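You operate a simulated robot arm through the tools that you are given. There is no shell and no other tool.

You are at the controls of a simulated robot arm. One attempt, no reset.

## Task
Put things in order on the packing bench top. At the end: the grey paper wad from the packing bench top stands where the white route marker stood; the white route marker from the packing bench top stands where the grey corner piece stood; the orange wad stands where the grey paper wad stood; the grey corner piece from the packing bench top is on the green board; whatever was shut is shut again. Leave all else as you found it, and nothing knocked over. Set down upright: corner piece.

The check looks at the end state, three seconds after you hand in, the way a careful person would. Anything else that was tipped, shoved, dropped, spilled or broken makes it a failure.

## Robot
A 6-joint arm with a two-finger gripper, fixed in place. Base frame: the origin is at the foot of the arm, x ahead of it, y to its left, z up; the work surface is at about z = 0. Readings come in m, degrees, newtons and seconds.
With the tool pointing down near the work surface it reaches from about 0.24 to 0.62 m from the base axis. Its first joint turns from -66.0 to 66.0 degrees. Payload 1.37 kg.
Tool frame: the origin (TCP) lies between the finger pads and is the grasp point; the fingertips stand 0.022 m ahead of it; z points along the fingers, y is the line along which they close. The gripper opens to 0.092 m; its body begins 0.065 m behind the TCP.
Orientation is that of the tool frame in the base frame, as a unit quaternion [w, x, y, z]. With the fingers straight down and closing along the base's y, the tool's x points along the base's -x, its y along +y and its z along -z.

## Interface
- The arm moves only by the tool drive_tool. Its argument "plan" is a list that holds one entry, the list of rows, each a list of 7 numbers: the turn, a rotation vector about the tool's x, y, z in degrees, then the shift along the tool's x, y, z in m, then the gripper command, from -1 (shut) to 1 (fully open), values between in proportion. In form: [[[rx, ry, rz, x, y, z, grip], ...]]. A call has 1 to 20 rows; each row is the pose to reach, as a shift and turn from the pose commanded when the call began, along the tool's axes at that moment. Each row takes 0.2 s and may step no farther than 0.05 m and 8.6 degrees from the row before; otherwise, or with a gripper value out of range, the whole call is refused. A pose out of reach is approached as far as the arm can. The call stops where the force on the tool passes 40 N (or 10 N more than at its start, if that is more) or the arm is blocked; 0.2 s more then pass. The fingers move at their own pace (about 0.0599 m/s each) and stop on an object; they squeeze with about 26 N. The grip force told is the motor's: it shows also when the fingers shut on nothing. Time passes only in rows, and 0.2 s behind the last, so rows that repeat a pose let the fingers close. It gives the time, the measured TCP pose, the force on the tool (base axes), the opening and the grip force at its end, in the units of the frame above (readings bear some noise), with the torque about the TCP (base axes, N m) and any sound that the robot's microphone picked up, and new pictures: "show" is both (left out), scene, wrist or none.
- Cameras (640 x 400 px; columns grow to the right, rows downward): "scene" is fixed at [0.0477, -0.4678, 0.5612]; the picture's right is [0.43, -0.90, 0.00], its down [-0.71, -0.33, -0.62] and it looks along [0.56, 0.27, -0.78] (base axes); focal length 320 px, centre (320, 200). "wrist" rides on the gripper at [0.071, 0.019, -0.102] in the tool frame; the picture's right is [-0.26, 0.97, 0.00], its down [-0.75, -0.20, -0.63] and it looks along [-0.60, -0.16, 0.78] (tool axes); focal length 280 px, centre (320, 200). There is no depth. A picture from a camera that has moved, and an enlarged one, comes with that camera's place and axes in the base frame and with its lens.
- close_up(camera, box): a new picture of the part [left, top, right, bottom] of that camera's present view, enlarged. It takes no simulated time.
- finish_job(): hands the job in; it is judged then, once.

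Places have to be worked out from the pictures, the camera data and where the tool is seen. Open the gripper and draw the arm clear of the work before you hand the job in, unless the task says otherwise.

The tools are called after "Request:" as name(argument=value, ...) on one line, values as JSON. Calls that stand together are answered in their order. drive_tool: Moves the arm, as the interface text tells. Its arguments: {"type":"object","properties":{"plan":{"type":"array","items":{"type":"array","items":{"type":"array","items":{"type":"number"}}}},"show":{"type":"string","enum":["both","scene","wrist","none"]}},"required":["plan"]} The other tools are called the same way: close_up (camera, box) takes an enlarged picture of a part of a camera's view; finish_job () hands the job in.

At the start:

```text
time: 0.0
position: [0.3014, -0.3423, 0.2874]
tool_rot: [0.001, 0.001, 1.0, -0.001]
contact_force: [-0.1, -0.2, 0.8]
torque: [0.0, 0.0, -0.04]
width: 0.0921
gripper_force: 0.1
```

scene: 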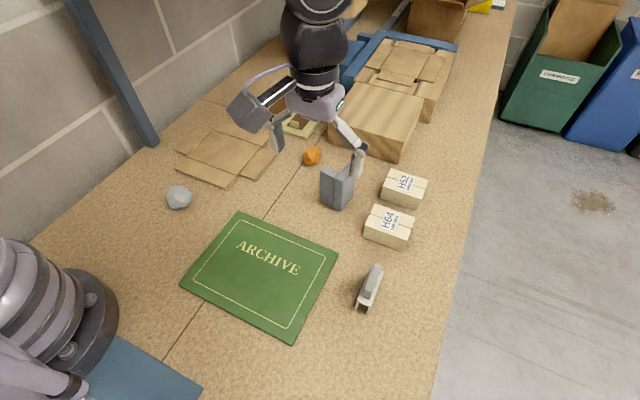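
wrist: 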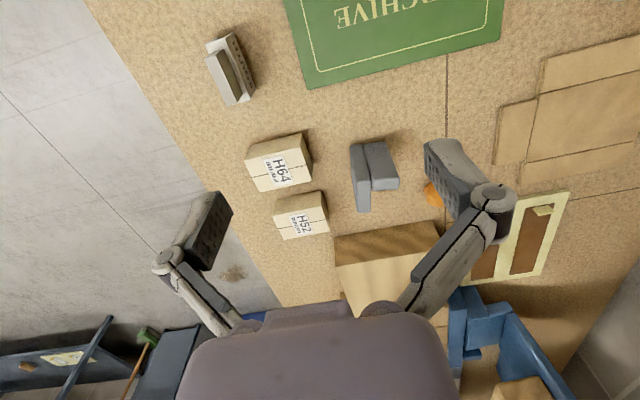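

The pictures show a grey wad at left, an orange wad, a grey corner piece, a pale marker-like thing, two boxes and a green board. I look closer before moving.

Request:
close_up(camera="scene", box=[280, 120, 440, 220])

Request:
close_up(camera="scene", box=[320, 220, 480, 320])

Request:
close_up(camera="scene", box=[130, 120, 290, 220])

Request:
close_up(camera="wrist", box=[180, 20, 500, 220])

Request:
close_up(camera="scene", box=[230, 0, 550, 200])

```text
4.00 times, centred on (360, 170) of scene
camera zoom: at [0.0477, -0.4678, 0.5612], right [0.43, -0.9, 0.0], down [-0.71, -0.33, -0.62], along [0.56, 0.27, -0.78], focal length 1280 px, centre (160, 320)
```

zoom: 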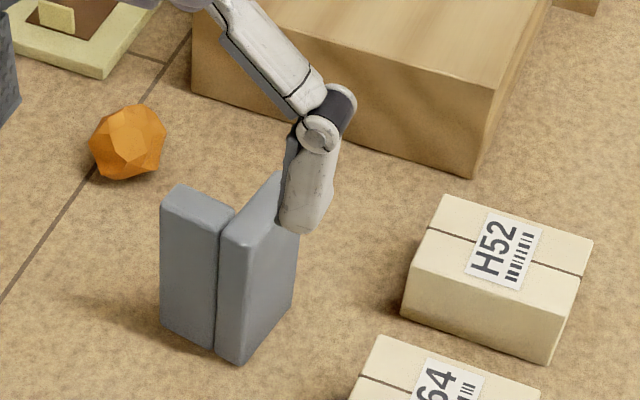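

```text
4.00 times, centred on (400, 270) of scene
camera zoom: at [0.0477, -0.4678, 0.5612], right [0.43, -0.9, 0.0], down [-0.71, -0.33, -0.62], along [0.56, 0.27, -0.78], focal length 1280 px, centre (0, -80)
```

zoom: 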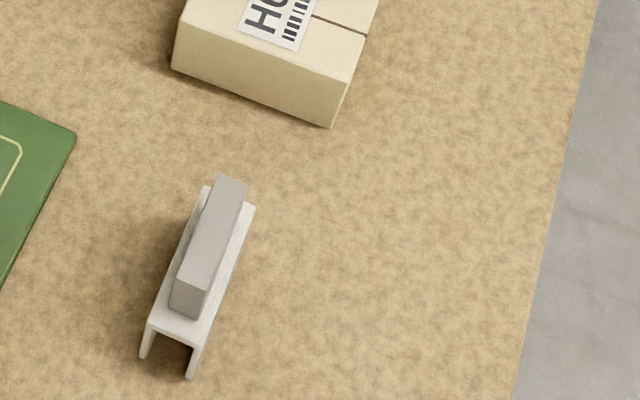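

```text
4.00 times, centred on (210, 170) of scene
camera zoom: at [0.0477, -0.4678, 0.5612], right [0.43, -0.9, 0.0], down [-0.71, -0.33, -0.62], along [0.56, 0.27, -0.78], focal length 1280 px, centre (760, 320)
```

zoom: 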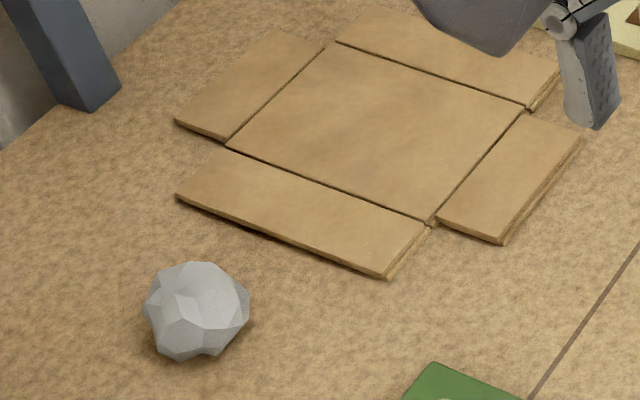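

```text
2.00 times, centred on (340, 120) of wrist
camera zoom: at [0.2294, -0.3233, 0.3891], right [0.26, 0.96, 0.0], down [0.75, -0.2, 0.63], along [0.6, -0.17, -0.78], focal length 561 px, centre (280, 360)
```

zoom: 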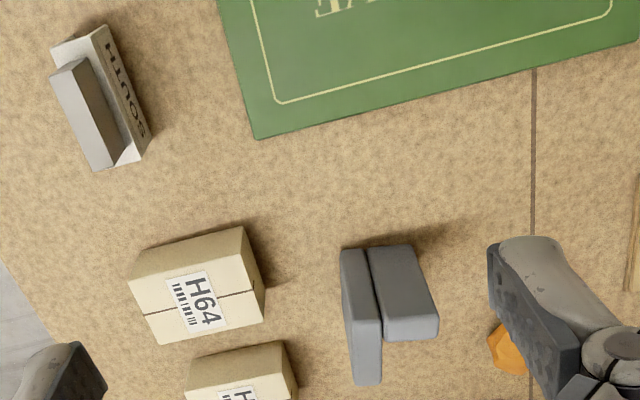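

```text
2.00 times, centred on (390, 100) of scene
camera zoom: at [0.0477, -0.4678, 0.5612], right [0.43, -0.9, 0.0], down [-0.71, -0.33, -0.62], along [0.56, 0.27, -0.78], focal length 640 px, centre (180, 400)
```

zoom: 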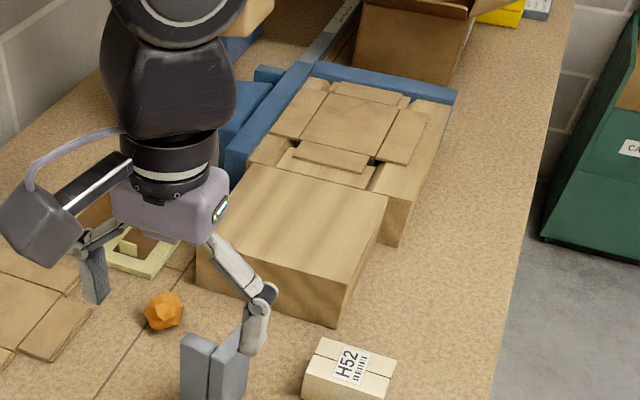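

The corner piece looks like an L standing upright about 0.10 m tall near (0.465, -0.31). I zoom in on it, on the other objects and on the background from the current pose.

Request:
close_up(camera="wrist", box=[325, 130, 421, 220])

Request:
close_up(camera="wrist", box=[180, 20, 276, 116])

Request:
close_up(camera="wrist", box=[400, 160, 640, 310])

Request:
close_up(camera="scene", box=[150, 190, 390, 350])

```text
4.44 times, centred on (373, 175) of wrist
camera zoom: at [0.2294, -0.3233, 0.3891], right [0.26, 0.96, 0.0], down [0.75, -0.2, 0.63], along [0.6, -0.17, -0.78], focal length 1246 px, centre (84, 311)
```

zoom: 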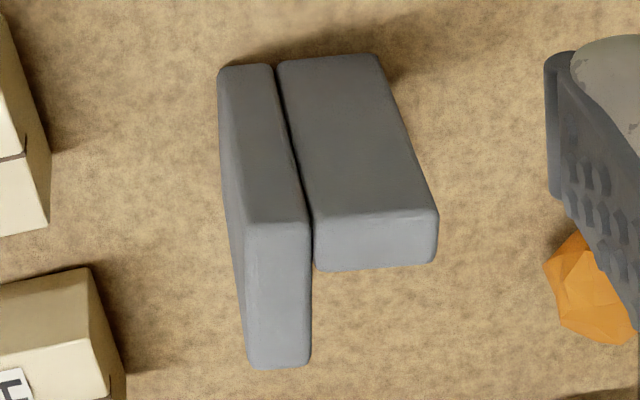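

```text
4.17 times, centred on (228, 68) of wrist
camera zoom: at [0.2294, -0.3233, 0.3891], right [0.26, 0.96, 0.0], down [0.75, -0.2, 0.63], along [0.6, -0.17, -0.78], focal length 1168 px, centre (703, 750)
```

zoom: 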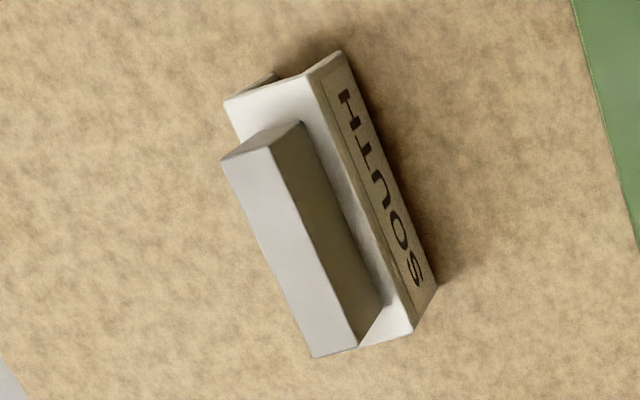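

```text
2.67 times, centred on (520, 235) of wrist
camera zoom: at [0.2294, -0.3233, 0.3891], right [0.26, 0.96, 0.0], down [0.75, -0.2, 0.63], along [0.6, -0.17, -0.78], focal length 748 px, centre (-213, 107)
```

zoom: 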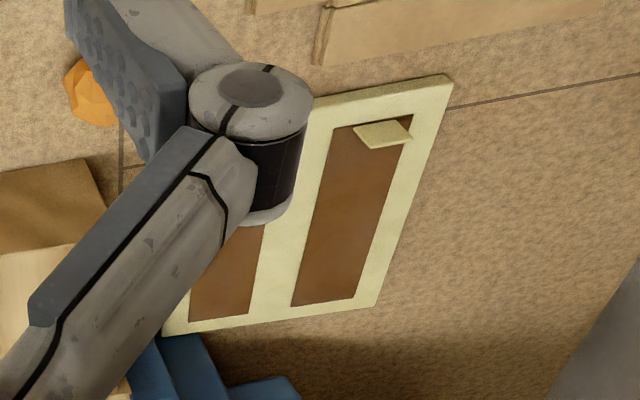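

```text
2.50 times, centred on (270, 270) of scene
camera zoom: at [0.0477, -0.4678, 0.5612], right [0.43, -0.9, 0.0], down [-0.71, -0.33, -0.62], along [0.56, 0.27, -0.78], focal length 800 px, centre (445, 25)
```

zoom: 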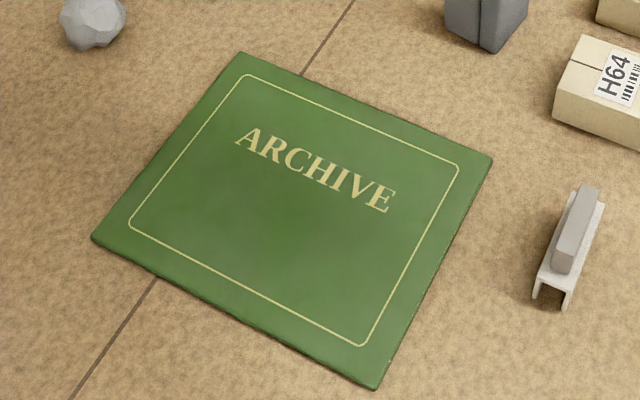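

The corner piece appears as two butted legs, outer corner near (0.438, -0.330), yawed about -9°, roughly 0.096 m tall. I move above its long leg with a partly closed gripper, staying high, to check the alignment.

Request:
drive_tool(plan=[[[0, 0, 1.8, -0.0357, 0.003, 0.0175, 0.3], [0, 0, 3.6, -0.0714, 0.006, 0.035, 0.3], [0, 0, 5.4, -0.1072, 0.009, 0.0524, 0.3], [0, 0, 7.2, -0.1429, 0.0119, 0.07, 0.3], [0, 0, 9, -0.1786, 0.0148, 0.0874, 0.3], [0, 0, 9, -0.1786, 0.0148, 0.0874, 0.3]]])

```text
time: 1.4
position: [0.4808, -0.3281, 0.2004]
tool_rot: [0.001, 0.079, 0.997, 0.0]
contact_force: [0.0, -0.5, 0.3]
torque: [0.01, -0.05, 0.01]
width: 0.0599
gripper_force: 0.2
camera wrist: at [0.4118, -0.2975, 0.3019], right [0.41, 0.91, 0.0], down [0.71, -0.32, 0.63], along [0.57, -0.26, -0.78], focal length 280 px, centre (320, 200)
```

scene: 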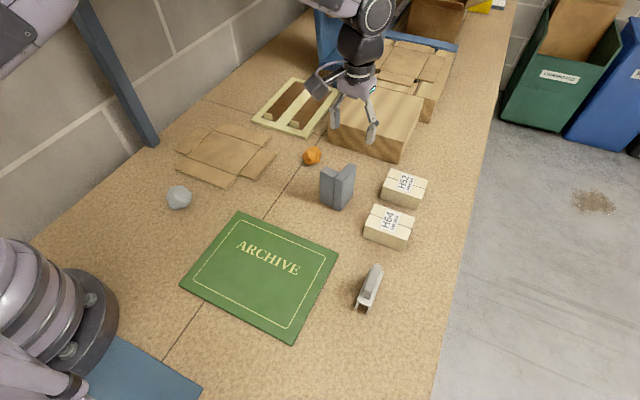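
wrist: 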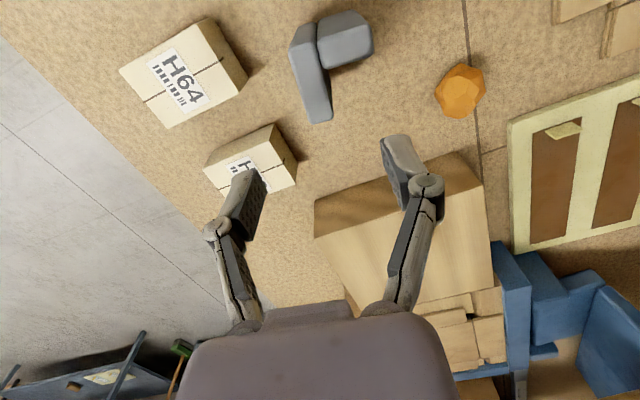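

The view is clear now. I zoom on the corner piece in the wrist and scene views to refine its place.

Request:
close_up(camera="wrist", box=[260, 0, 400, 140])

Request:
close_up(camera="scene", box=[290, 135, 386, 220])

Request:
close_up(camera="scene", box=[180, 0, 480, 190])

```text
2.86 times, centred on (330, 70) of wrist
camera zoom: at [0.4118, -0.2975, 0.3019], right [0.41, 0.91, 0.0], down [0.71, -0.32, 0.63], along [0.57, -0.26, -0.78], focal length 801 px, centre (291, 571)
```

zoom: 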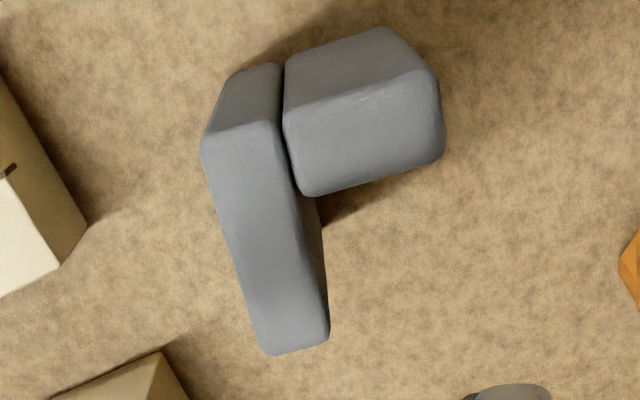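

```text
4.71 times, centred on (338, 178) of scene
camera zoom: at [0.0477, -0.4678, 0.5612], right [0.43, -0.9, 0.0], down [-0.71, -0.33, -0.62], along [0.56, 0.27, -0.78], focal length 1506 px, centre (235, 306)
```

zoom: 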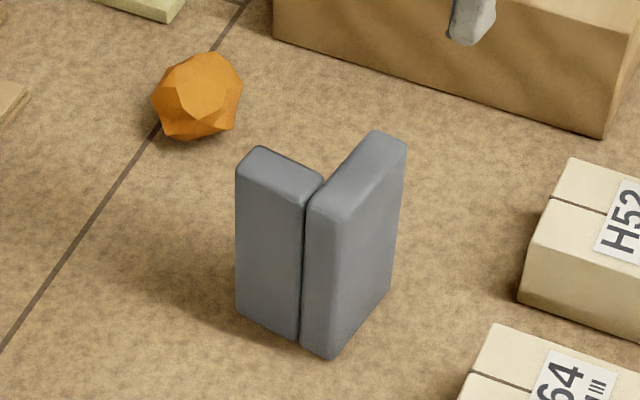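

```text
2.11 times, centred on (330, 95) of scene
camera zoom: at [0.0477, -0.4678, 0.5612], right [0.43, -0.9, 0.0], down [-0.71, -0.33, -0.62], along [0.56, 0.27, -0.78], focal length 674 px, centre (299, 421)
```

zoom: 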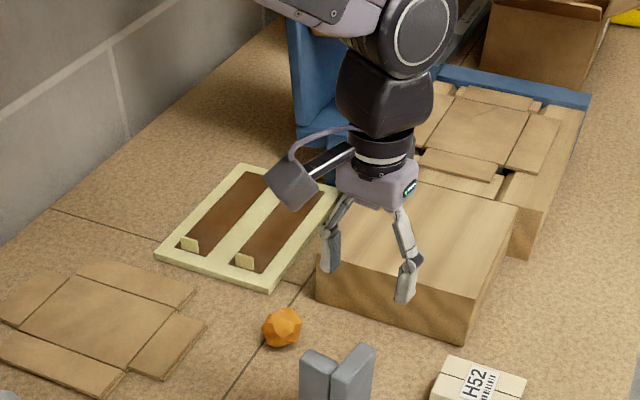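

TCP sits over the long leg, about 2 mm off its midline and within ~1° of its yaw. I correct that and descend to grasp height (z≈0.07) with the fingers still open.

Request:
drive_tool(plan=[[[0, 0, -1, 0, -0.0025, 0.03, 0.3], [0, 0, -1, 0, -0.0025, 0.06, 0.3], [0, 0, -1, 0, -0.0025, 0.09, 0.3], [0, 0, -1, 0, -0.0025, 0.115, 0.3], [0, 0, -1, 0, -0.0025, 0.13, 0.3], [0, 0, -1, 0, -0.0025, 0.13, 0.3]]])

```text
time: 2.8
position: [0.4797, -0.3313, 0.0699]
tool_rot: [0.0, 0.07, 0.998, -0.001]
contact_force: [-0.1, 0.0, 0.4]
torque: [0.01, -0.01, 0.0]
width: 0.0598
gripper_force: 0.0
camera wrist: at [0.4111, -0.3018, 0.1715], right [0.39, 0.92, 0.0], down [0.72, -0.31, 0.63], along [0.58, -0.25, -0.78], focal length 280 px, centre (320, 200)
```

scene: 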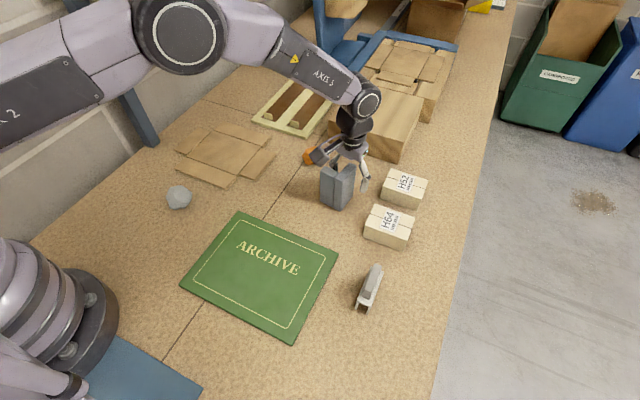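
wrist: 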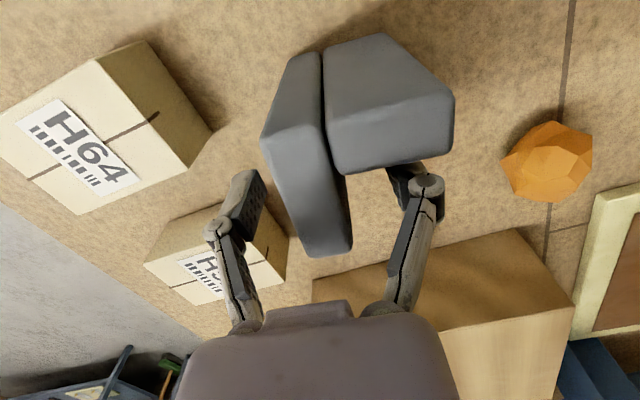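

The long leg is centred between the fingers and there is no contact. I close the gripper in place.

Request:
drive_tool(plan=[[[0, 0, 0, 0, 0, 0, -1], [0, 0, 0, 0, 0, 0, -1], [0, 0, 0, 0, 0, 0, -1], [0, 0, 0, 0, 0, 0, -1], [0, 0, 0, 0, 0, 0, -1]]])

```text
time: 4.0
position: [0.4801, -0.3305, 0.0692]
tool_rot: [0.0, 0.07, 0.998, -0.001]
contact_force: [0.2, -0.8, 0.5]
torque: [0.02, 0.02, 0.01]
width: 0.0186
gripper_force: 25.7
camera wrist: at [0.4111, -0.3018, 0.1719], right [0.39, 0.92, 0.0], down [0.72, -0.31, 0.63], along [0.58, -0.25, -0.78], focal length 280 px, centre (320, 200)
```

scene: 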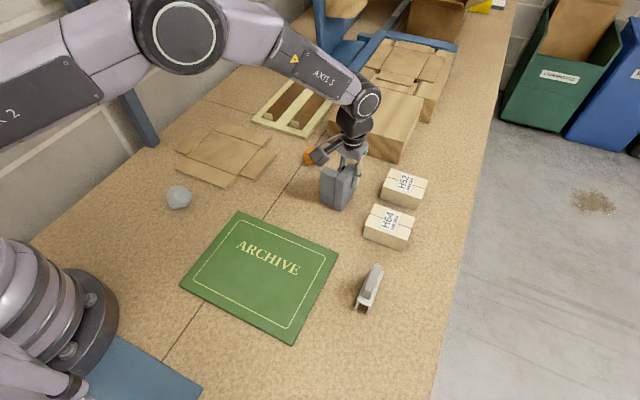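
wrist: 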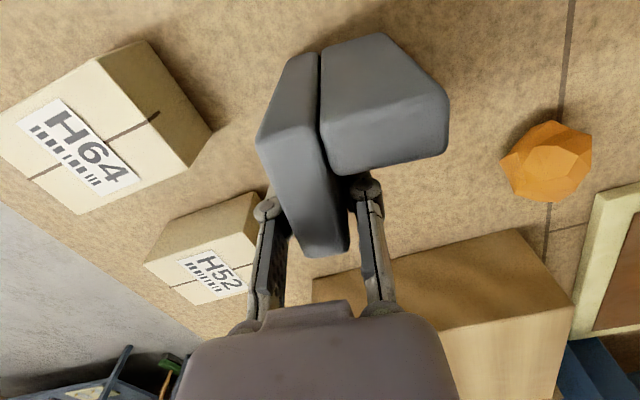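

The leg is gripped at 18.6 mm with 26 N. I lift straight up and check that the piece stays upright.

Request:
drive_tool(plan=[[[0, 0, 0, 0, 0, -0.01, -1], [0, 0, 0, 0, 0, -0.035, -1], [0, 0, 0, 0, 0, -0.07, -1], [0, 0, 0, 0, 0, -0.11, -1], [0, 0, 0, 0, 0, -0.11, -1]]])

```text
time: 5.2
position: [0.4801, -0.3294, 0.1801]
tool_rot: [0.001, 0.07, 0.998, 0.0]
contact_force: [-0.1, -0.7, -0.4]
torque: [0.01, -0.05, 0.02]
width: 0.0184
gripper_force: 25.9
camera wrist: at [0.4111, -0.3014, 0.2826], right [0.39, 0.92, 0.0], down [0.72, -0.31, 0.63], along [0.58, -0.25, -0.78], focal length 280 px, centre (320, 200)
```

scene: 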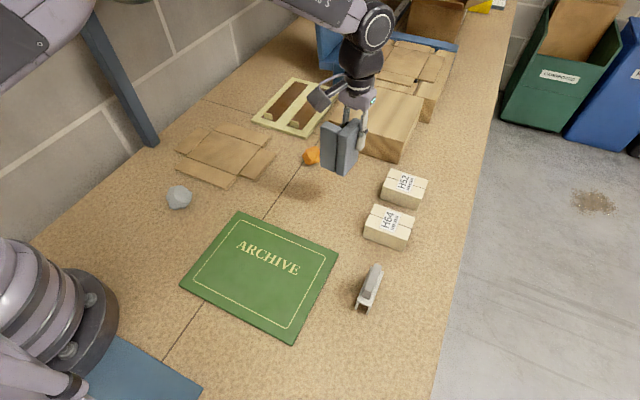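
wrist: 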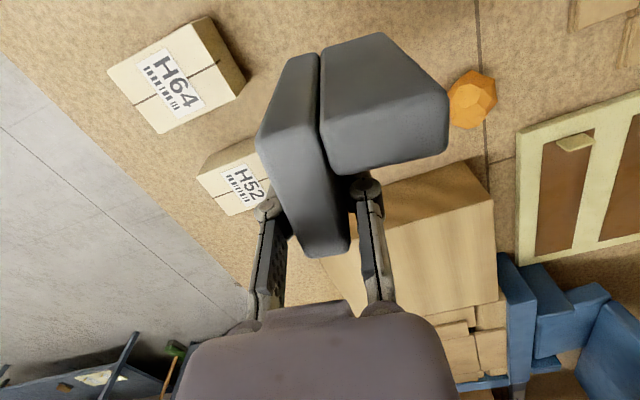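

The piece came up cleanly and hangs straight. I carry it over the middle of the green board, squaring the yaw.

Request:
drive_tool(plan=[[[0, 0, -1, 0.03, 0.0056, 0, -1], [0, 0, -2.5, 0.066, 0.0124, 0, -1], [0, 0, -4, 0.102, 0.0191, 0, -1], [0, 0, -5.5, 0.138, 0.0259, 0, -1], [0, 0, -7, 0.174, 0.0327, 0, -1], [0, 0, -8, 0.2105, 0.0395, 0, -1], [0, 0, -8, 0.2105, 0.0395, 0, -1]]])

```text
time: 6.8
position: [0.2757, -0.2631, 0.1801]
tool_rot: [0.001, 0.001, 1.0, -0.001]
contact_force: [1.0, -0.7, -0.7]
torque: [-0.02, -0.01, -0.01]
width: 0.0183
gripper_force: 26.0
camera wrist: at [0.2036, -0.2424, 0.2815], right [0.26, 0.96, 0.0], down [0.75, -0.2, 0.63], along [0.6, -0.17, -0.78], focal length 280 px, centre (320, 200)
```

scene: 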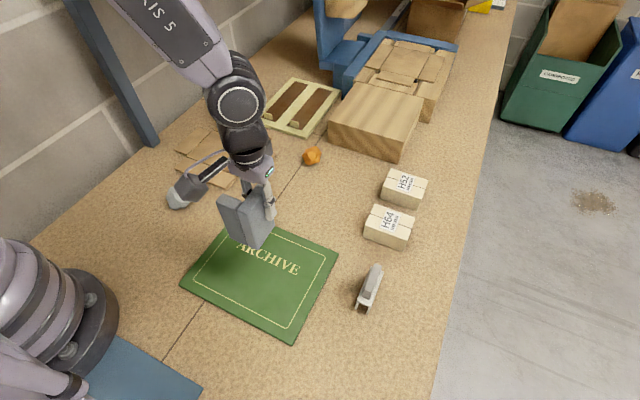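
wrist: 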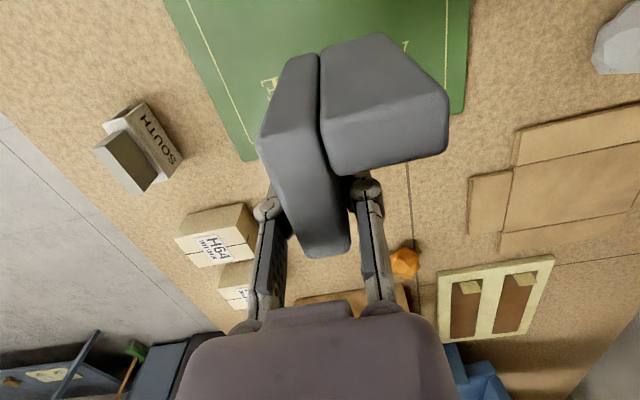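

Over the board now. I lower to just above its surface, then will feel for contact in small steps.

Request:
drive_tool(plan=[[[0, 0, 0, 0, 0, 0.035, -1], [0, 0, 0, 0, 0, 0.07, -1], [0, 0, 0, 0, 0, 0.09, -1], [0, 0, 0, 0, 0, 0.095, -1], [0, 0, 0, 0, 0, 0.098, -1]]])

Request:
close_up(camera="scene", box=[190, 170, 330, 310])

```text
time: 8.0
position: [0.2774, -0.2628, 0.081]
tool_rot: [0.001, 0.002, 1.0, 0.0]
contact_force: [0.3, -0.6, -0.1]
torque: [0.03, 0.02, -0.02]
width: 0.0183
gripper_force: 26.1
camera wrist: at [0.2051, -0.2429, 0.183], right [0.26, 0.96, 0.0], down [0.75, -0.2, 0.63], along [0.6, -0.17, -0.78], focal length 280 px, centre (320, 200)
```

scene: 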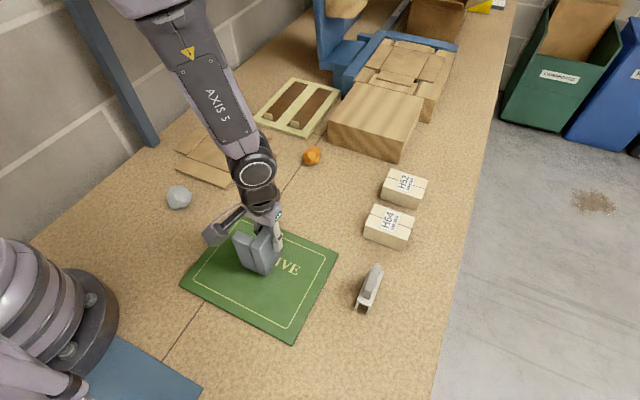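
wrist: 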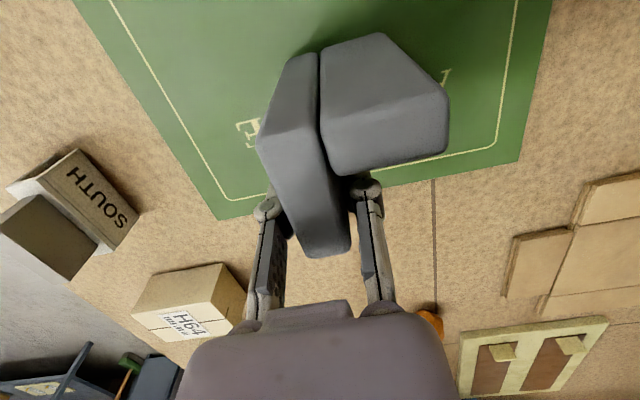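

```text
2.86 times, centred on (260, 240) of scene
camera zoom: at [0.0477, -0.4678, 0.5612], right [0.43, -0.9, 0.0], down [-0.71, -0.33, -0.62], along [0.56, 0.27, -0.78], focal length 915 px, centre (491, 86)
```

zoom: 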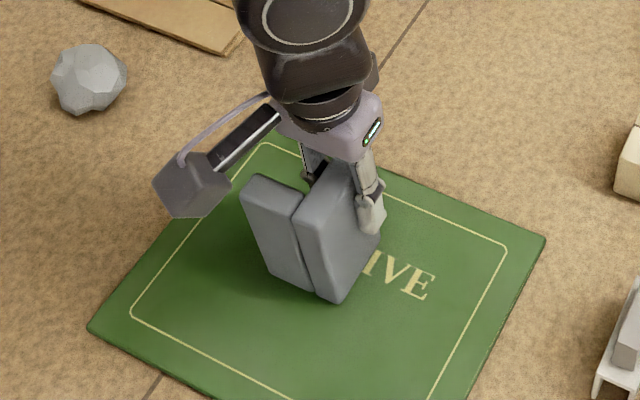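

The bottom is a few millimetres above the board with no contact. I lower in millimetre steps, reading the force.

Request:
drive_tool(plan=[[[0, 0, 0, 0, 0, 0.0015, -1], [0, 0, 0, 0, 0, 0.003, -1], [0, 0, 0, 0, 0, 0.003, -1]]], show="none")

```text
time: 8.8
position: [0.2774, -0.2622, 0.0776]
tool_rot: [0.001, 0.0, 1.0, -0.001]
contact_force: [-0.3, -0.1, -0.4]
torque: [0.01, 0.02, -0.03]
width: 0.0184
gripper_force: 26.0
```

No contact yet at z=0.0776. I go down another 2 mm.

Request:
drive_tool(plan=[[[0, 0, 0, 0, 0, 0.001, -1], [0, 0, 0, 0, 0, 0.002, -1], [0, 0, 0, 0, 0, 0.002, -1]]], show="none")

```text
time: 9.6
position: [0.2783, -0.2624, 0.0771]
tool_rot: [0.001, 0.0, 1.0, -0.001]
contact_force: [-1.1, 1.9, 20.2]
torque: [0.07, 0.44, -0.02]
width: 0.0182
gripper_force: 25.8
```

Contact with 20 N at about z=0.077, so the board is about 8 mm thick. I ease up 1.5 mm to relieve the push before releasing.

Request:
drive_tool(plan=[[[0, 0, 0, 0, 0, -0.0015, -1], [0, 0, 0, 0, 0, -0.0015, -1], [0, 0, 0, 0, 0, -0.0015, -1]]], show="none")

```text
time: 10.4
position: [0.2777, -0.262, 0.0766]
tool_rot: [0.002, 0.001, 1.0, 0.0]
contact_force: [1.0, -1.2, -0.2]
torque: [0.0, 0.03, -0.01]
width: 0.0186
gripper_force: 26.2
```

The piece is resting just at the surface. I lower half a millimetre and open the fingers a little to release it.

Request:
drive_tool(plan=[[[0, 0, 0, 0, 0, 0.0005, -1], [0, 0, 0, 0, 0, 0.0005, -0.5], [0, 0, 0, 0, 0, 0.0005, -0.3], [0, 0, 0, 0, 0, 0.0005, -0.1], [0, 0, 0, 0, 0, 0.0005, 0.0], [0, 0, 0, 0, 0, 0.0005, 0.0]]])

Request:
close_up(camera="scene", box=[190, 170, 330, 310])

```text
time: 11.8
position: [0.2776, -0.2616, 0.0783]
tool_rot: [0.001, 0.001, 1.0, -0.001]
contact_force: [0.1, 0.3, 1.0]
torque: [0.03, 0.01, -0.04]
width: 0.0461
gripper_force: 0.1
camera wrist: at [0.2052, -0.2429, 0.1795], right [0.26, 0.96, 0.0], down [0.75, -0.2, 0.63], along [0.6, -0.17, -0.78], focal length 280 px, centre (320, 200)
```

scene: 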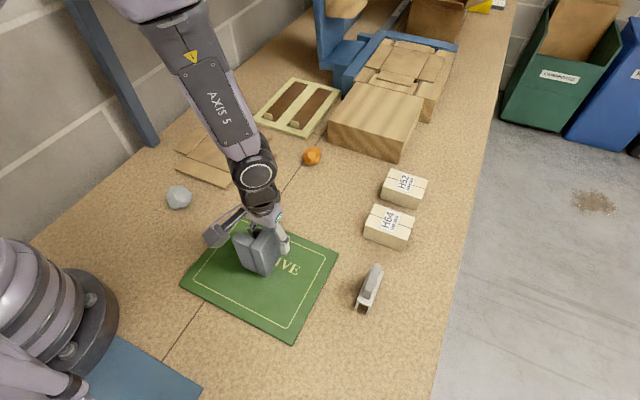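
wrist: 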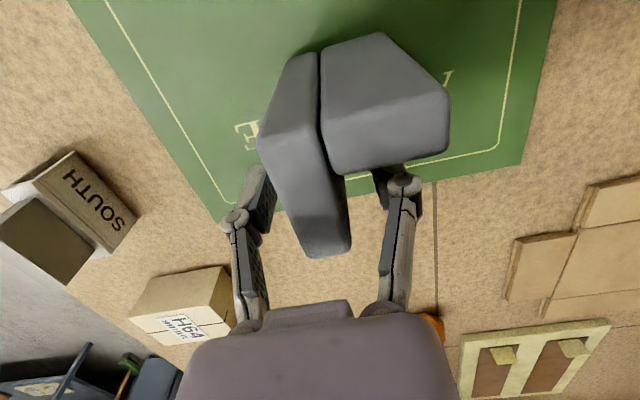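

```text
2.86 times, centred on (260, 240) of scene
camera zoom: at [0.0477, -0.4678, 0.5612], right [0.43, -0.9, 0.0], down [-0.71, -0.33, -0.62], along [0.56, 0.27, -0.78], focal length 915 px, centre (491, 86)
```

zoom: 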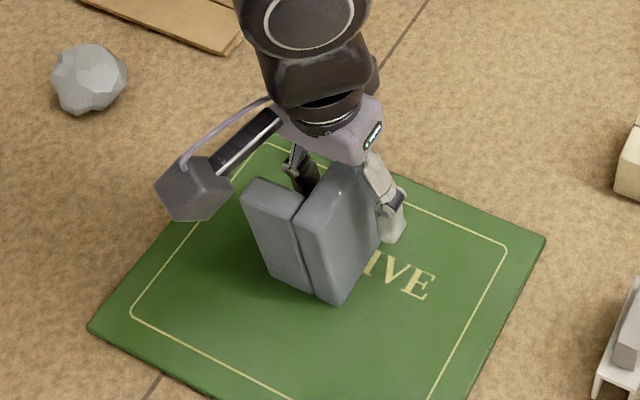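

The corner piece stands upright on the board. I rise clear and move over the white route marker.

Request:
drive_tool(plan=[[[0, 0, 0, 0, 0, -0.02, 0.0], [0, 0, 0, 0, 0, -0.055, 0.0], [0, 0, 0, 0, 0, -0.09, 0.0], [0, 0, 0, 0, 0, -0.12, 0.0], [0, 0, 0, -0.002, -0.035, -0.12, 0.0], [0, 0, 0, -0.004, -0.075, -0.12, 0.0], [0, 0, 0, -0.007, -0.115, -0.12, 0.0], [0, 0, 0, -0.009, -0.155, -0.12, 0.0], [0, 0, 0, -0.0107, -0.187, -0.12, 0.0], [0, 0, 0, -0.0107, -0.187, -0.12, 0.0]]])

Request:
close_up(camera="scene", box=[190, 170, 400, 320])

Request:
close_up(camera="wrist", box=[240, 0, 400, 160])

```text
time: 14.0
position: [0.2873, -0.4495, 0.1958]
tool_rot: [0.001, 0.002, 1.0, 0.0]
contact_force: [-0.5, 0.4, -0.7]
torque: [0.0, -0.01, 0.01]
width: 0.046
gripper_force: 0.1
camera wrist: at [0.2149, -0.4298, 0.2988], right [0.26, 0.96, 0.0], down [0.75, -0.2, 0.63], along [0.6, -0.17, -0.78], focal length 280 px, centre (320, 200)
```

scene: 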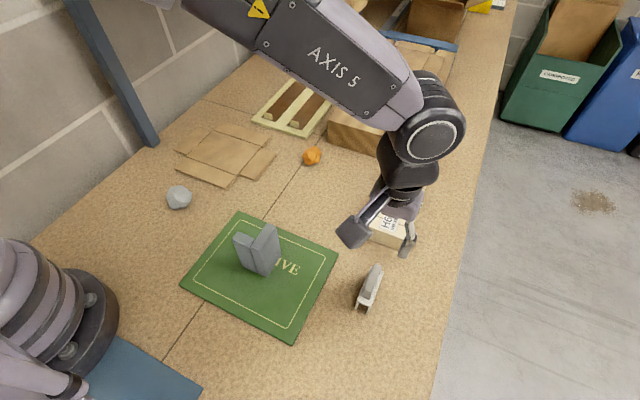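
wrist: 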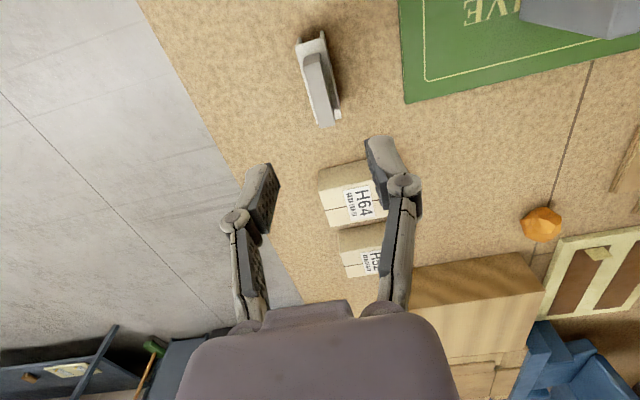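

```text
2.67 times, centred on (295, 245) of scene
camera zoom: at [0.0477, -0.4678, 0.5612], right [0.43, -0.9, 0.0], down [-0.71, -0.33, -0.62], along [0.56, 0.27, -0.78], focal length 854 px, centre (387, 80)
```

zoom: 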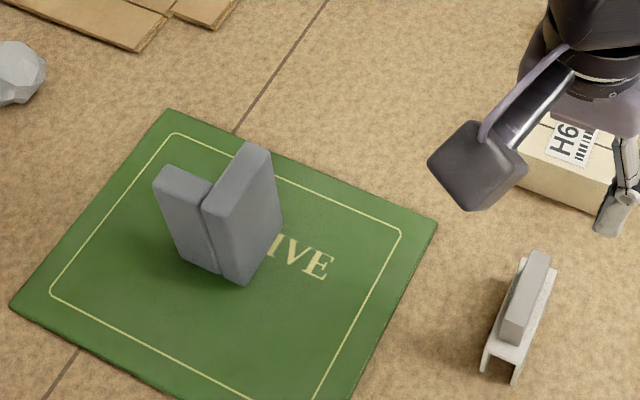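

```text
2.50 times, centred on (320, 80) of wrist
camera zoom: at [0.2149, -0.4298, 0.2988], right [0.26, 0.96, 0.0], down [0.75, -0.2, 0.63], along [0.6, -0.17, -0.78], focal length 701 px, centre (320, 500)
```

zoom: 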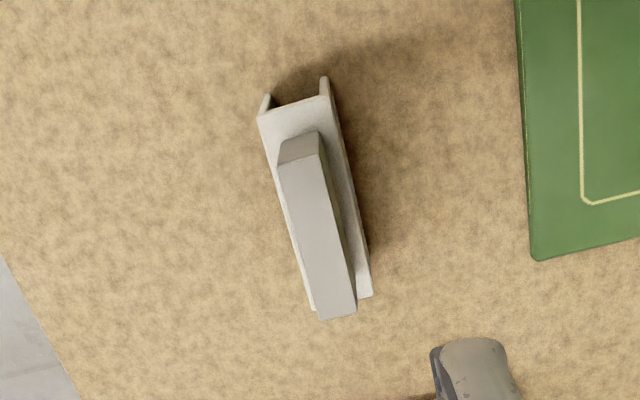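

The marker is centred under the TCP with yaw ≈ 0 (centre ≈ (0.287, -0.449)). I descend around its channel sides to z≈0.028.

Request:
drive_tool(plan=[[[0, 0, 0, 0, 0, 0.04, 0.0], [0, 0, 0, 0, 0, 0.08, 0.0], [0, 0, 0, 0, 0, 0.115, 0.0], [0, 0, 0, 0, 0, 0.145, 0.0], [0, 0, 0, 0, 0, 0.162, 0.0], [0, 0, 0, 0, 0, 0.167, 0.0], [0, 0, 0, 0, 0, 0.167, 0.0]]])

Request:
close_up(camera="scene", box=[320, 220, 440, 330])

```text
time: 15.6
position: [0.2871, -0.4492, 0.0312]
tool_rot: [0.001, 0.001, 1.0, -0.001]
contact_force: [0.0, 0.0, -1.4]
torque: [0.0, 0.0, -0.01]
width: 0.046
gripper_force: 0.1
camera wrist: at [0.2151, -0.4299, 0.1332], right [0.26, 0.96, 0.0], down [0.75, -0.2, 0.63], along [0.6, -0.17, -0.78], focal length 280 px, centre (320, 200)
```

scene: 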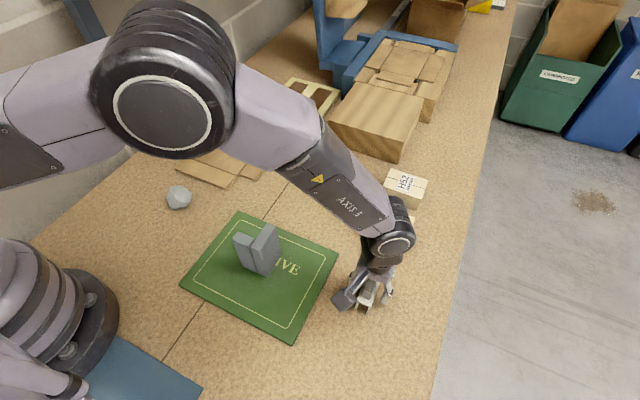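
wrist: 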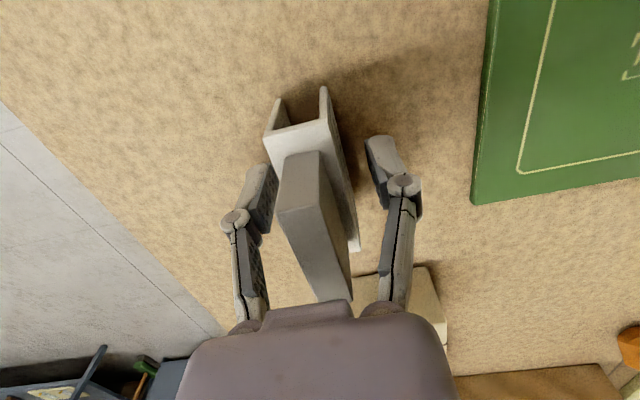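

```text
3.64 times, centred on (380, 275) of scene
camera zoom: at [0.0477, -0.4678, 0.5612], right [0.43, -0.9, 0.0], down [-0.71, -0.33, -0.62], along [0.56, 0.27, -0.78], focal length 1164 px, centre (102, -73)
```

zoom: 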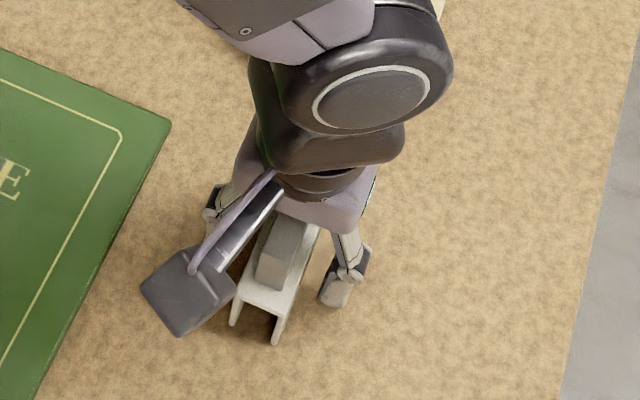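

No contact, marker between the fingers at z=0.031. I close the gripper on the channel sides.

Request:
drive_tool(plan=[[[0, 0, 0, 0, 0, 0, -1], [0, 0, 0, 0, 0, 0, -1], [0, 0, 0, 0, 0, 0, -1], [0, 0, 0, 0, 0, 0, -1]]])

```text
time: 16.6
position: [0.2878, -0.4499, 0.0311]
tool_rot: [0.001, 0.002, 1.0, -0.001]
contact_force: [0.3, -0.3, -0.6]
torque: [-0.05, 0.0, 0.0]
width: 0.024
gripper_force: 26.7
camera wrist: at [0.2151, -0.4299, 0.1334], right [0.26, 0.96, 0.0], down [0.75, -0.2, 0.63], along [0.6, -0.17, -0.78], focal length 280 px, centre (320, 200)
```

scene: 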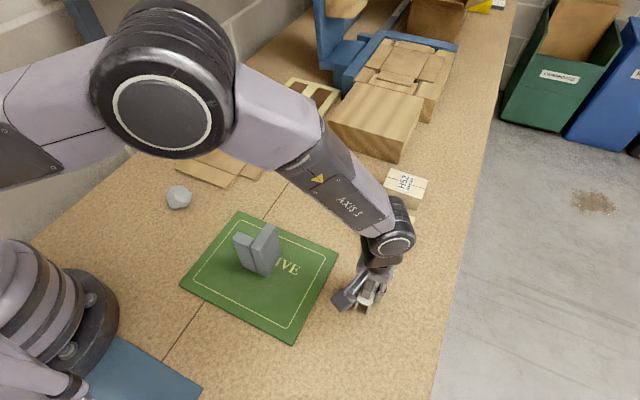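
wrist: 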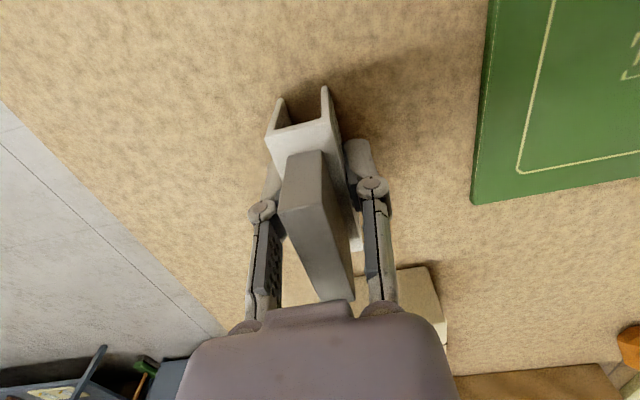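

Marker gripped at 24 mm. I lift it straight up.

Request:
drive_tool(plan=[[[0, 0, 0, 0, 0, -0.01, -1], [0, 0, 0, 0, 0, -0.04, -1], [0, 0, 0, 0, 0, -0.08, -1], [0, 0, 0, 0, 0, -0.12, -1], [0, 0, 0, 0, 0, -0.13, -1], [0, 0, 0, 0, 0, -0.13, -1]]])

```text
time: 18.0
position: [0.2871, -0.4489, 0.1621]
tool_rot: [0.001, 0.0, 1.0, -0.001]
contact_force: [-0.3, -0.5, 0.1]
torque: [0.0, 0.02, 0.02]
width: 0.0239
gripper_force: 25.5
camera wrist: at [0.2157, -0.4299, 0.2632], right [0.26, 0.96, 0.0], down [0.75, -0.2, 0.63], along [0.6, -0.17, -0.78], focal length 280 px, centre (320, 200)
```

scene: 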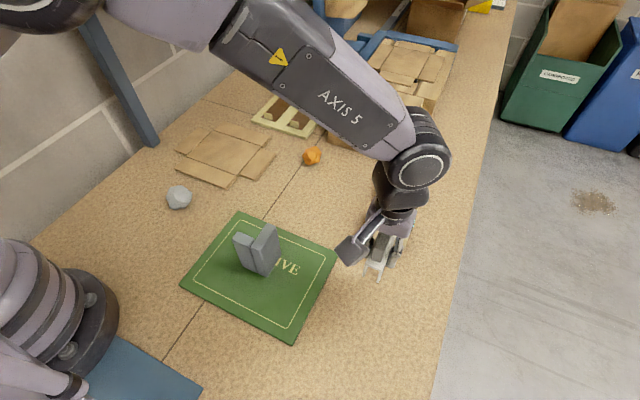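
wrist: 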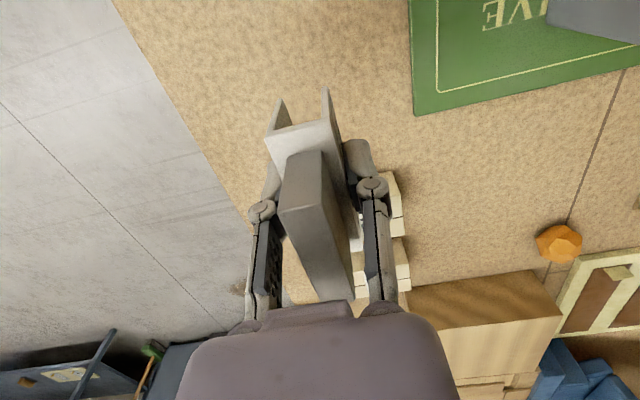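

The marker hangs straight. I carry it over to where the corner piece stood, (0.465, -0.312).

Request:
drive_tool(plan=[[[0, 0, 0, -0.0254, 0.0196, 0, -1], [0, 0, 0, -0.0563, 0.0433, 0, -1], [0, 0, 0, -0.0871, 0.067, 0, -1], [0, 0, 0, -0.118, 0.0908, 0, -1], [0, 0, 0, -0.1489, 0.1146, 0, -1], [0, 0, 0, -0.171, 0.1316, 0, -1], [0, 0, 0, -0.178, 0.137, 0, -1], [0, 0, 0, -0.178, 0.137, 0, -1]]])

```text
time: 19.8
position: [0.4652, -0.3138, 0.1607]
tool_rot: [0.001, 0.001, 1.0, 0.0]
contact_force: [0.6, -0.5, 0.6]
torque: [0.0, 0.0, 0.0]
width: 0.0238
gripper_force: 26.3
camera wrist: at [0.3932, -0.2935, 0.2629], right [0.26, 0.96, 0.0], down [0.75, -0.2, 0.63], along [0.6, -0.17, -0.78], focal length 280 px, centre (320, 200)
```

scene: 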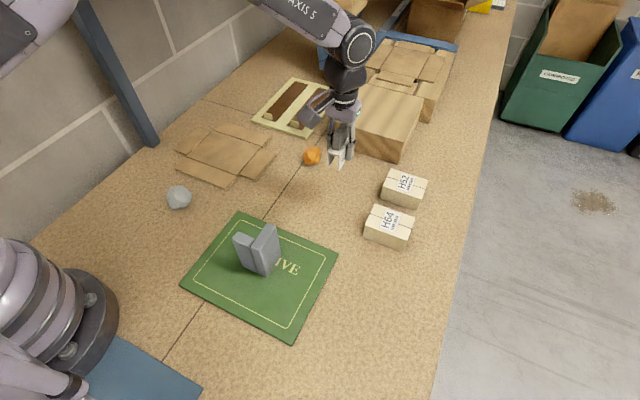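
wrist: 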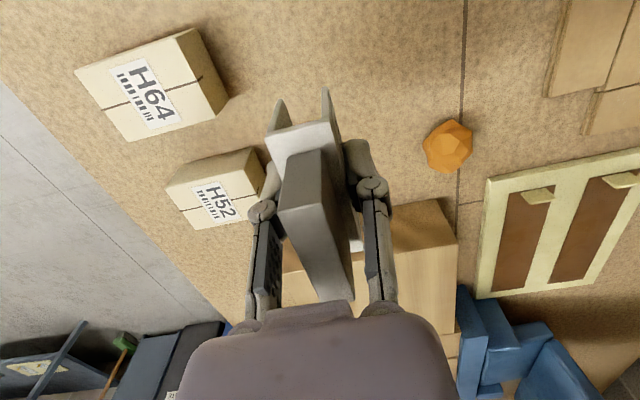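

Position matches the corner piece's old place. I lower the marker to a few millimetres above the bench.

Request:
drive_tool(plan=[[[0, 0, 0, 0, 0, 0.04, -1], [0, 0, 0, 0, 0, 0.08, -1], [0, 0, 0, 0, 0, 0.11, -1], [0, 0, 0, 0, 0, 0.12, -1], [0, 0, 0, 0, 0, 0.125, -1], [0, 0, 0, 0, 0, 0.127, -1], [0, 0, 0, 0, 0, 0.127, -1]]])

```text
time: 21.4
position: [0.4662, -0.3133, 0.0342]
tool_rot: [0.001, 0.0, 1.0, -0.002]
contact_force: [-0.2, -0.7, -0.3]
torque: [0.02, 0.01, -0.01]
width: 0.0241
gripper_force: 26.0
camera wrist: at [0.3935, -0.2932, 0.1362], right [0.26, 0.96, 0.0], down [0.75, -0.2, 0.63], along [0.6, -0.17, -0.78], focal length 280 px, centre (320, 200)
```

scene: 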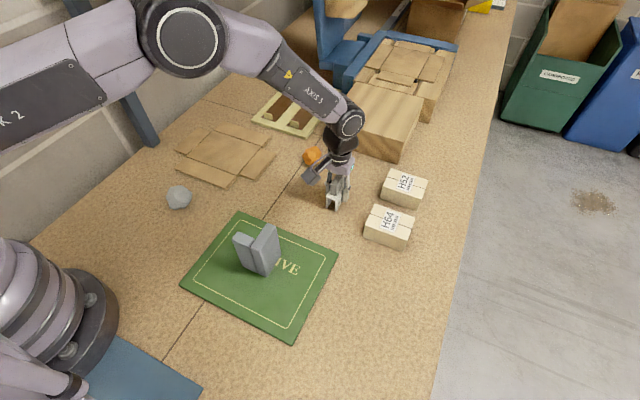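
wrist: 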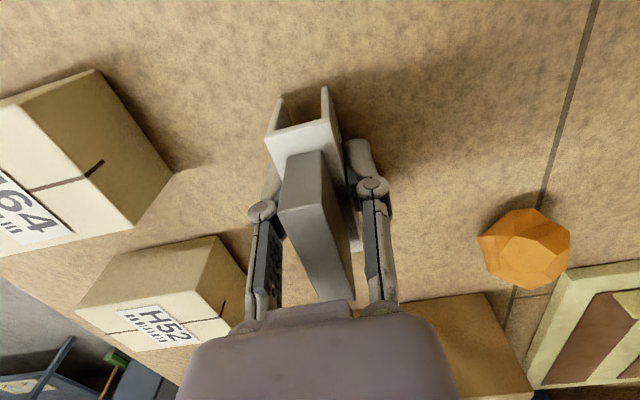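

About 3 mm to go. I step down gently while reading the force.

Request:
drive_tool(plan=[[[0, 0, 0, 0, 0, 0.001, -1], [0, 0, 0, 0, 0, 0.002, -1], [0, 0, 0, 0, 0, 0.0025, -1], [0, 0, 0, 0, 0, 0.0025, -1]]], show="none")

```text
time: 22.4
position: [0.4662, -0.3131, 0.0305]
tool_rot: [0.001, 0.001, 1.0, -0.001]
contact_force: [1.1, -0.6, -0.9]
torque: [-0.01, -0.04, 0.02]
width: 0.0241
gripper_force: 26.0
```

No contact yet; another millimetre.

Request:
drive_tool(plan=[[[0, 0, 0, 0, 0, 0.0005, -1], [0, 0, 0, 0, 0, 0.001, -1], [0, 0, 0, 0, 0, 0.001, -1]]], show="none")

```text
time: 23.2
position: [0.4665, -0.3129, 0.0311]
tool_rot: [0.001, 0.001, 1.0, 0.0]
contact_force: [-3.9, 4.8, 15.2]
torque: [0.1, 0.24, 0.01]
width: 0.0239
gripper_force: 25.4
```

Contact with 15 N. I ease up 0.8 mm and then open the fingers to 46 mm.

Request:
drive_tool(plan=[[[0, 0, 0, 0, 0, -0.0008, -1], [0, 0, 0, 0, 0, -0.0008, -1], [0, 0, 0, 0, 0, -0.0008, -0.4], [0, 0, 0, 0, 0, -0.0008, -0.2], [0, 0, 0, 0, 0, -0.0008, 0.0], [0, 0, 0, 0, 0, -0.0008, 0.0], [0, 0, 0, 0, 0, -0.0008, 0.0]]])

```text
time: 24.8
position: [0.4663, -0.3128, 0.0295]
tool_rot: [0.001, 0.001, 1.0, -0.002]
contact_force: [0.8, 0.7, -0.2]
torque: [0.01, 0.02, -0.02]
width: 0.0457
gripper_force: 0.0
camera wrist: at [0.3937, -0.2932, 0.1332], right [0.26, 0.96, 0.0], down [0.75, -0.2, 0.63], along [0.6, -0.17, -0.78], focal length 280 px, centre (320, 200)
```

scene: 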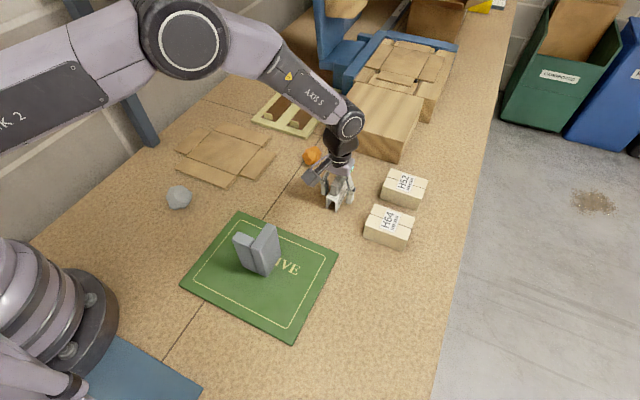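
wrist: 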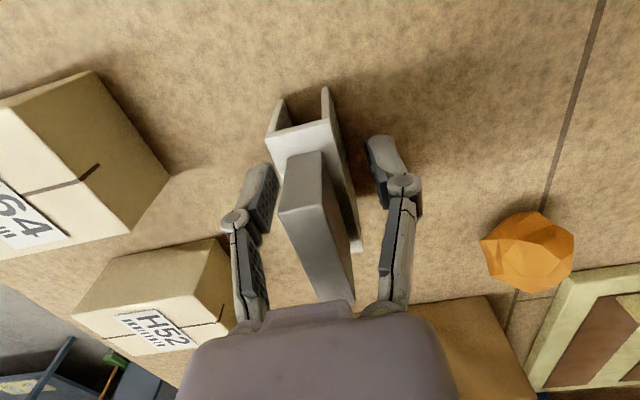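

The marker stands released. I rise clear, then move over to the grey wad near (0.308, -0.005), opening the gripper fully.

Request:
drive_tool(plan=[[[0, 0, 0, 0, 0, -0.02, 0.0], [0, 0, 0, 0, 0, -0.06, 0.0], [0, 0, 0, 0, 0, -0.1, 0.0], [0, 0, 0, 0, 0, -0.14, 0.0], [0, 0, 0, 0, 0, -0.17, 0.0], [0, 0, 0, 0.02, 0.038, -0.17, 0.3], [0, 0, 0, 0.04, 0.078, -0.17, 0.6], [0, 0, 0, 0.06, 0.118, -0.17, 0.8], [0, 0, 0, 0.08, 0.158, -0.17, 0.8], [0, 0, 0, 0.1, 0.198, -0.17, 0.8], [0, 0, 0, 0.12, 0.238, -0.17, 0.8], [0, 0, 0, 0.14, 0.276, -0.17, 0.8], [0, 0, 0, 0.158, 0.308, -0.17, 0.8], [0, 0, 0, 0.158, 0.308, -0.17, 0.8]]])

Request:
close_up(camera="wrist", box=[240, 0, 400, 160])

Request:
close_up(camera="scene", box=[300, 130, 440, 260])

Request:
close_up(camera="scene", box=[130, 120, 290, 220])

```text
time: 27.8
position: [0.3069, -0.0021, 0.2024]
tool_rot: [0.001, 0.001, 1.0, -0.001]
contact_force: [0.2, 0.7, 0.0]
torque: [-0.02, -0.01, 0.02]
width: 0.0828
gripper_force: 0.0
camera wrist: at [0.2355, 0.0165, 0.304], right [0.26, 0.96, 0.0], down [0.75, -0.2, 0.63], along [0.6, -0.17, -0.78], focal length 280 px, centre (320, 200)
```

scene: 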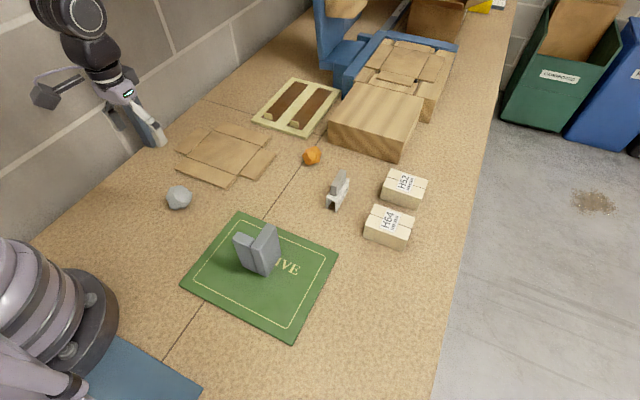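
wrist: 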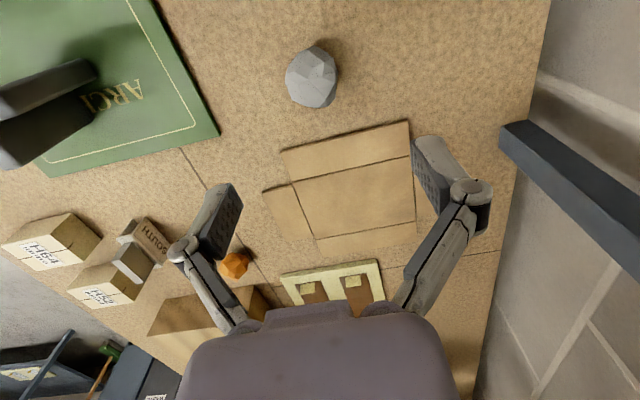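

```text
2.50 times, centred on (320, 80) of wrist
camera zoom: at [0.2355, 0.0165, 0.304], right [0.26, 0.96, 0.0], down [0.75, -0.2, 0.63], along [0.6, -0.17, -0.78], focal length 701 px, centre (320, 500)
```

zoom: 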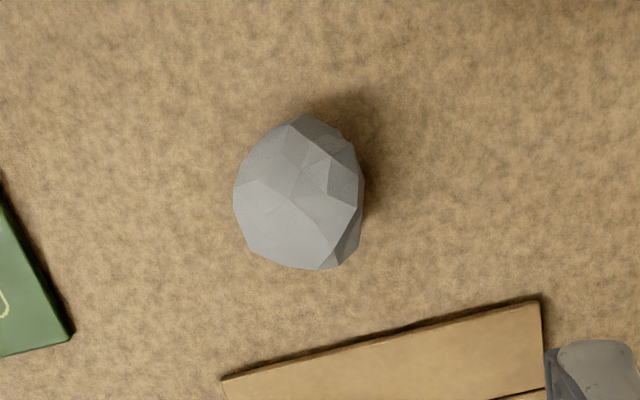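

```text
3.08 times, centred on (370, 195) of scene
camera zoom: at [0.0477, -0.4678, 0.5612], right [0.43, -0.9, 0.0], down [-0.71, -0.33, -0.62], along [0.56, 0.27, -0.78], focal length 985 px, centre (166, 215)
```

zoom: 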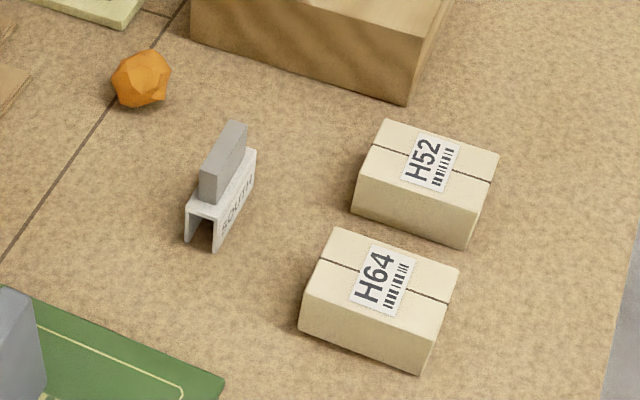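

```text
4.00 times, centred on (210, 170) of scene
camera zoom: at [0.0477, -0.4678, 0.5612], right [0.43, -0.9, 0.0], down [-0.71, -0.33, -0.62], along [0.56, 0.27, -0.78], focal length 1280 px, centre (760, 320)
```

zoom: 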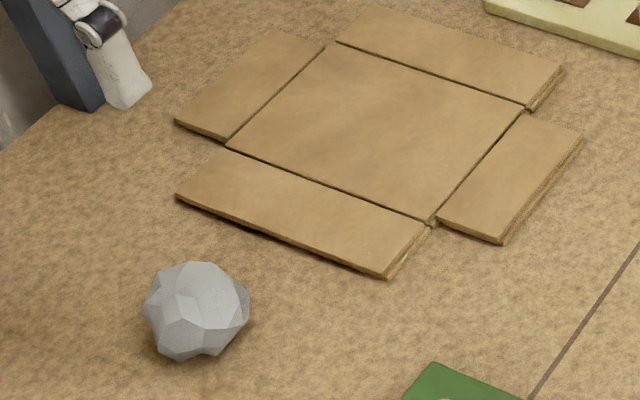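

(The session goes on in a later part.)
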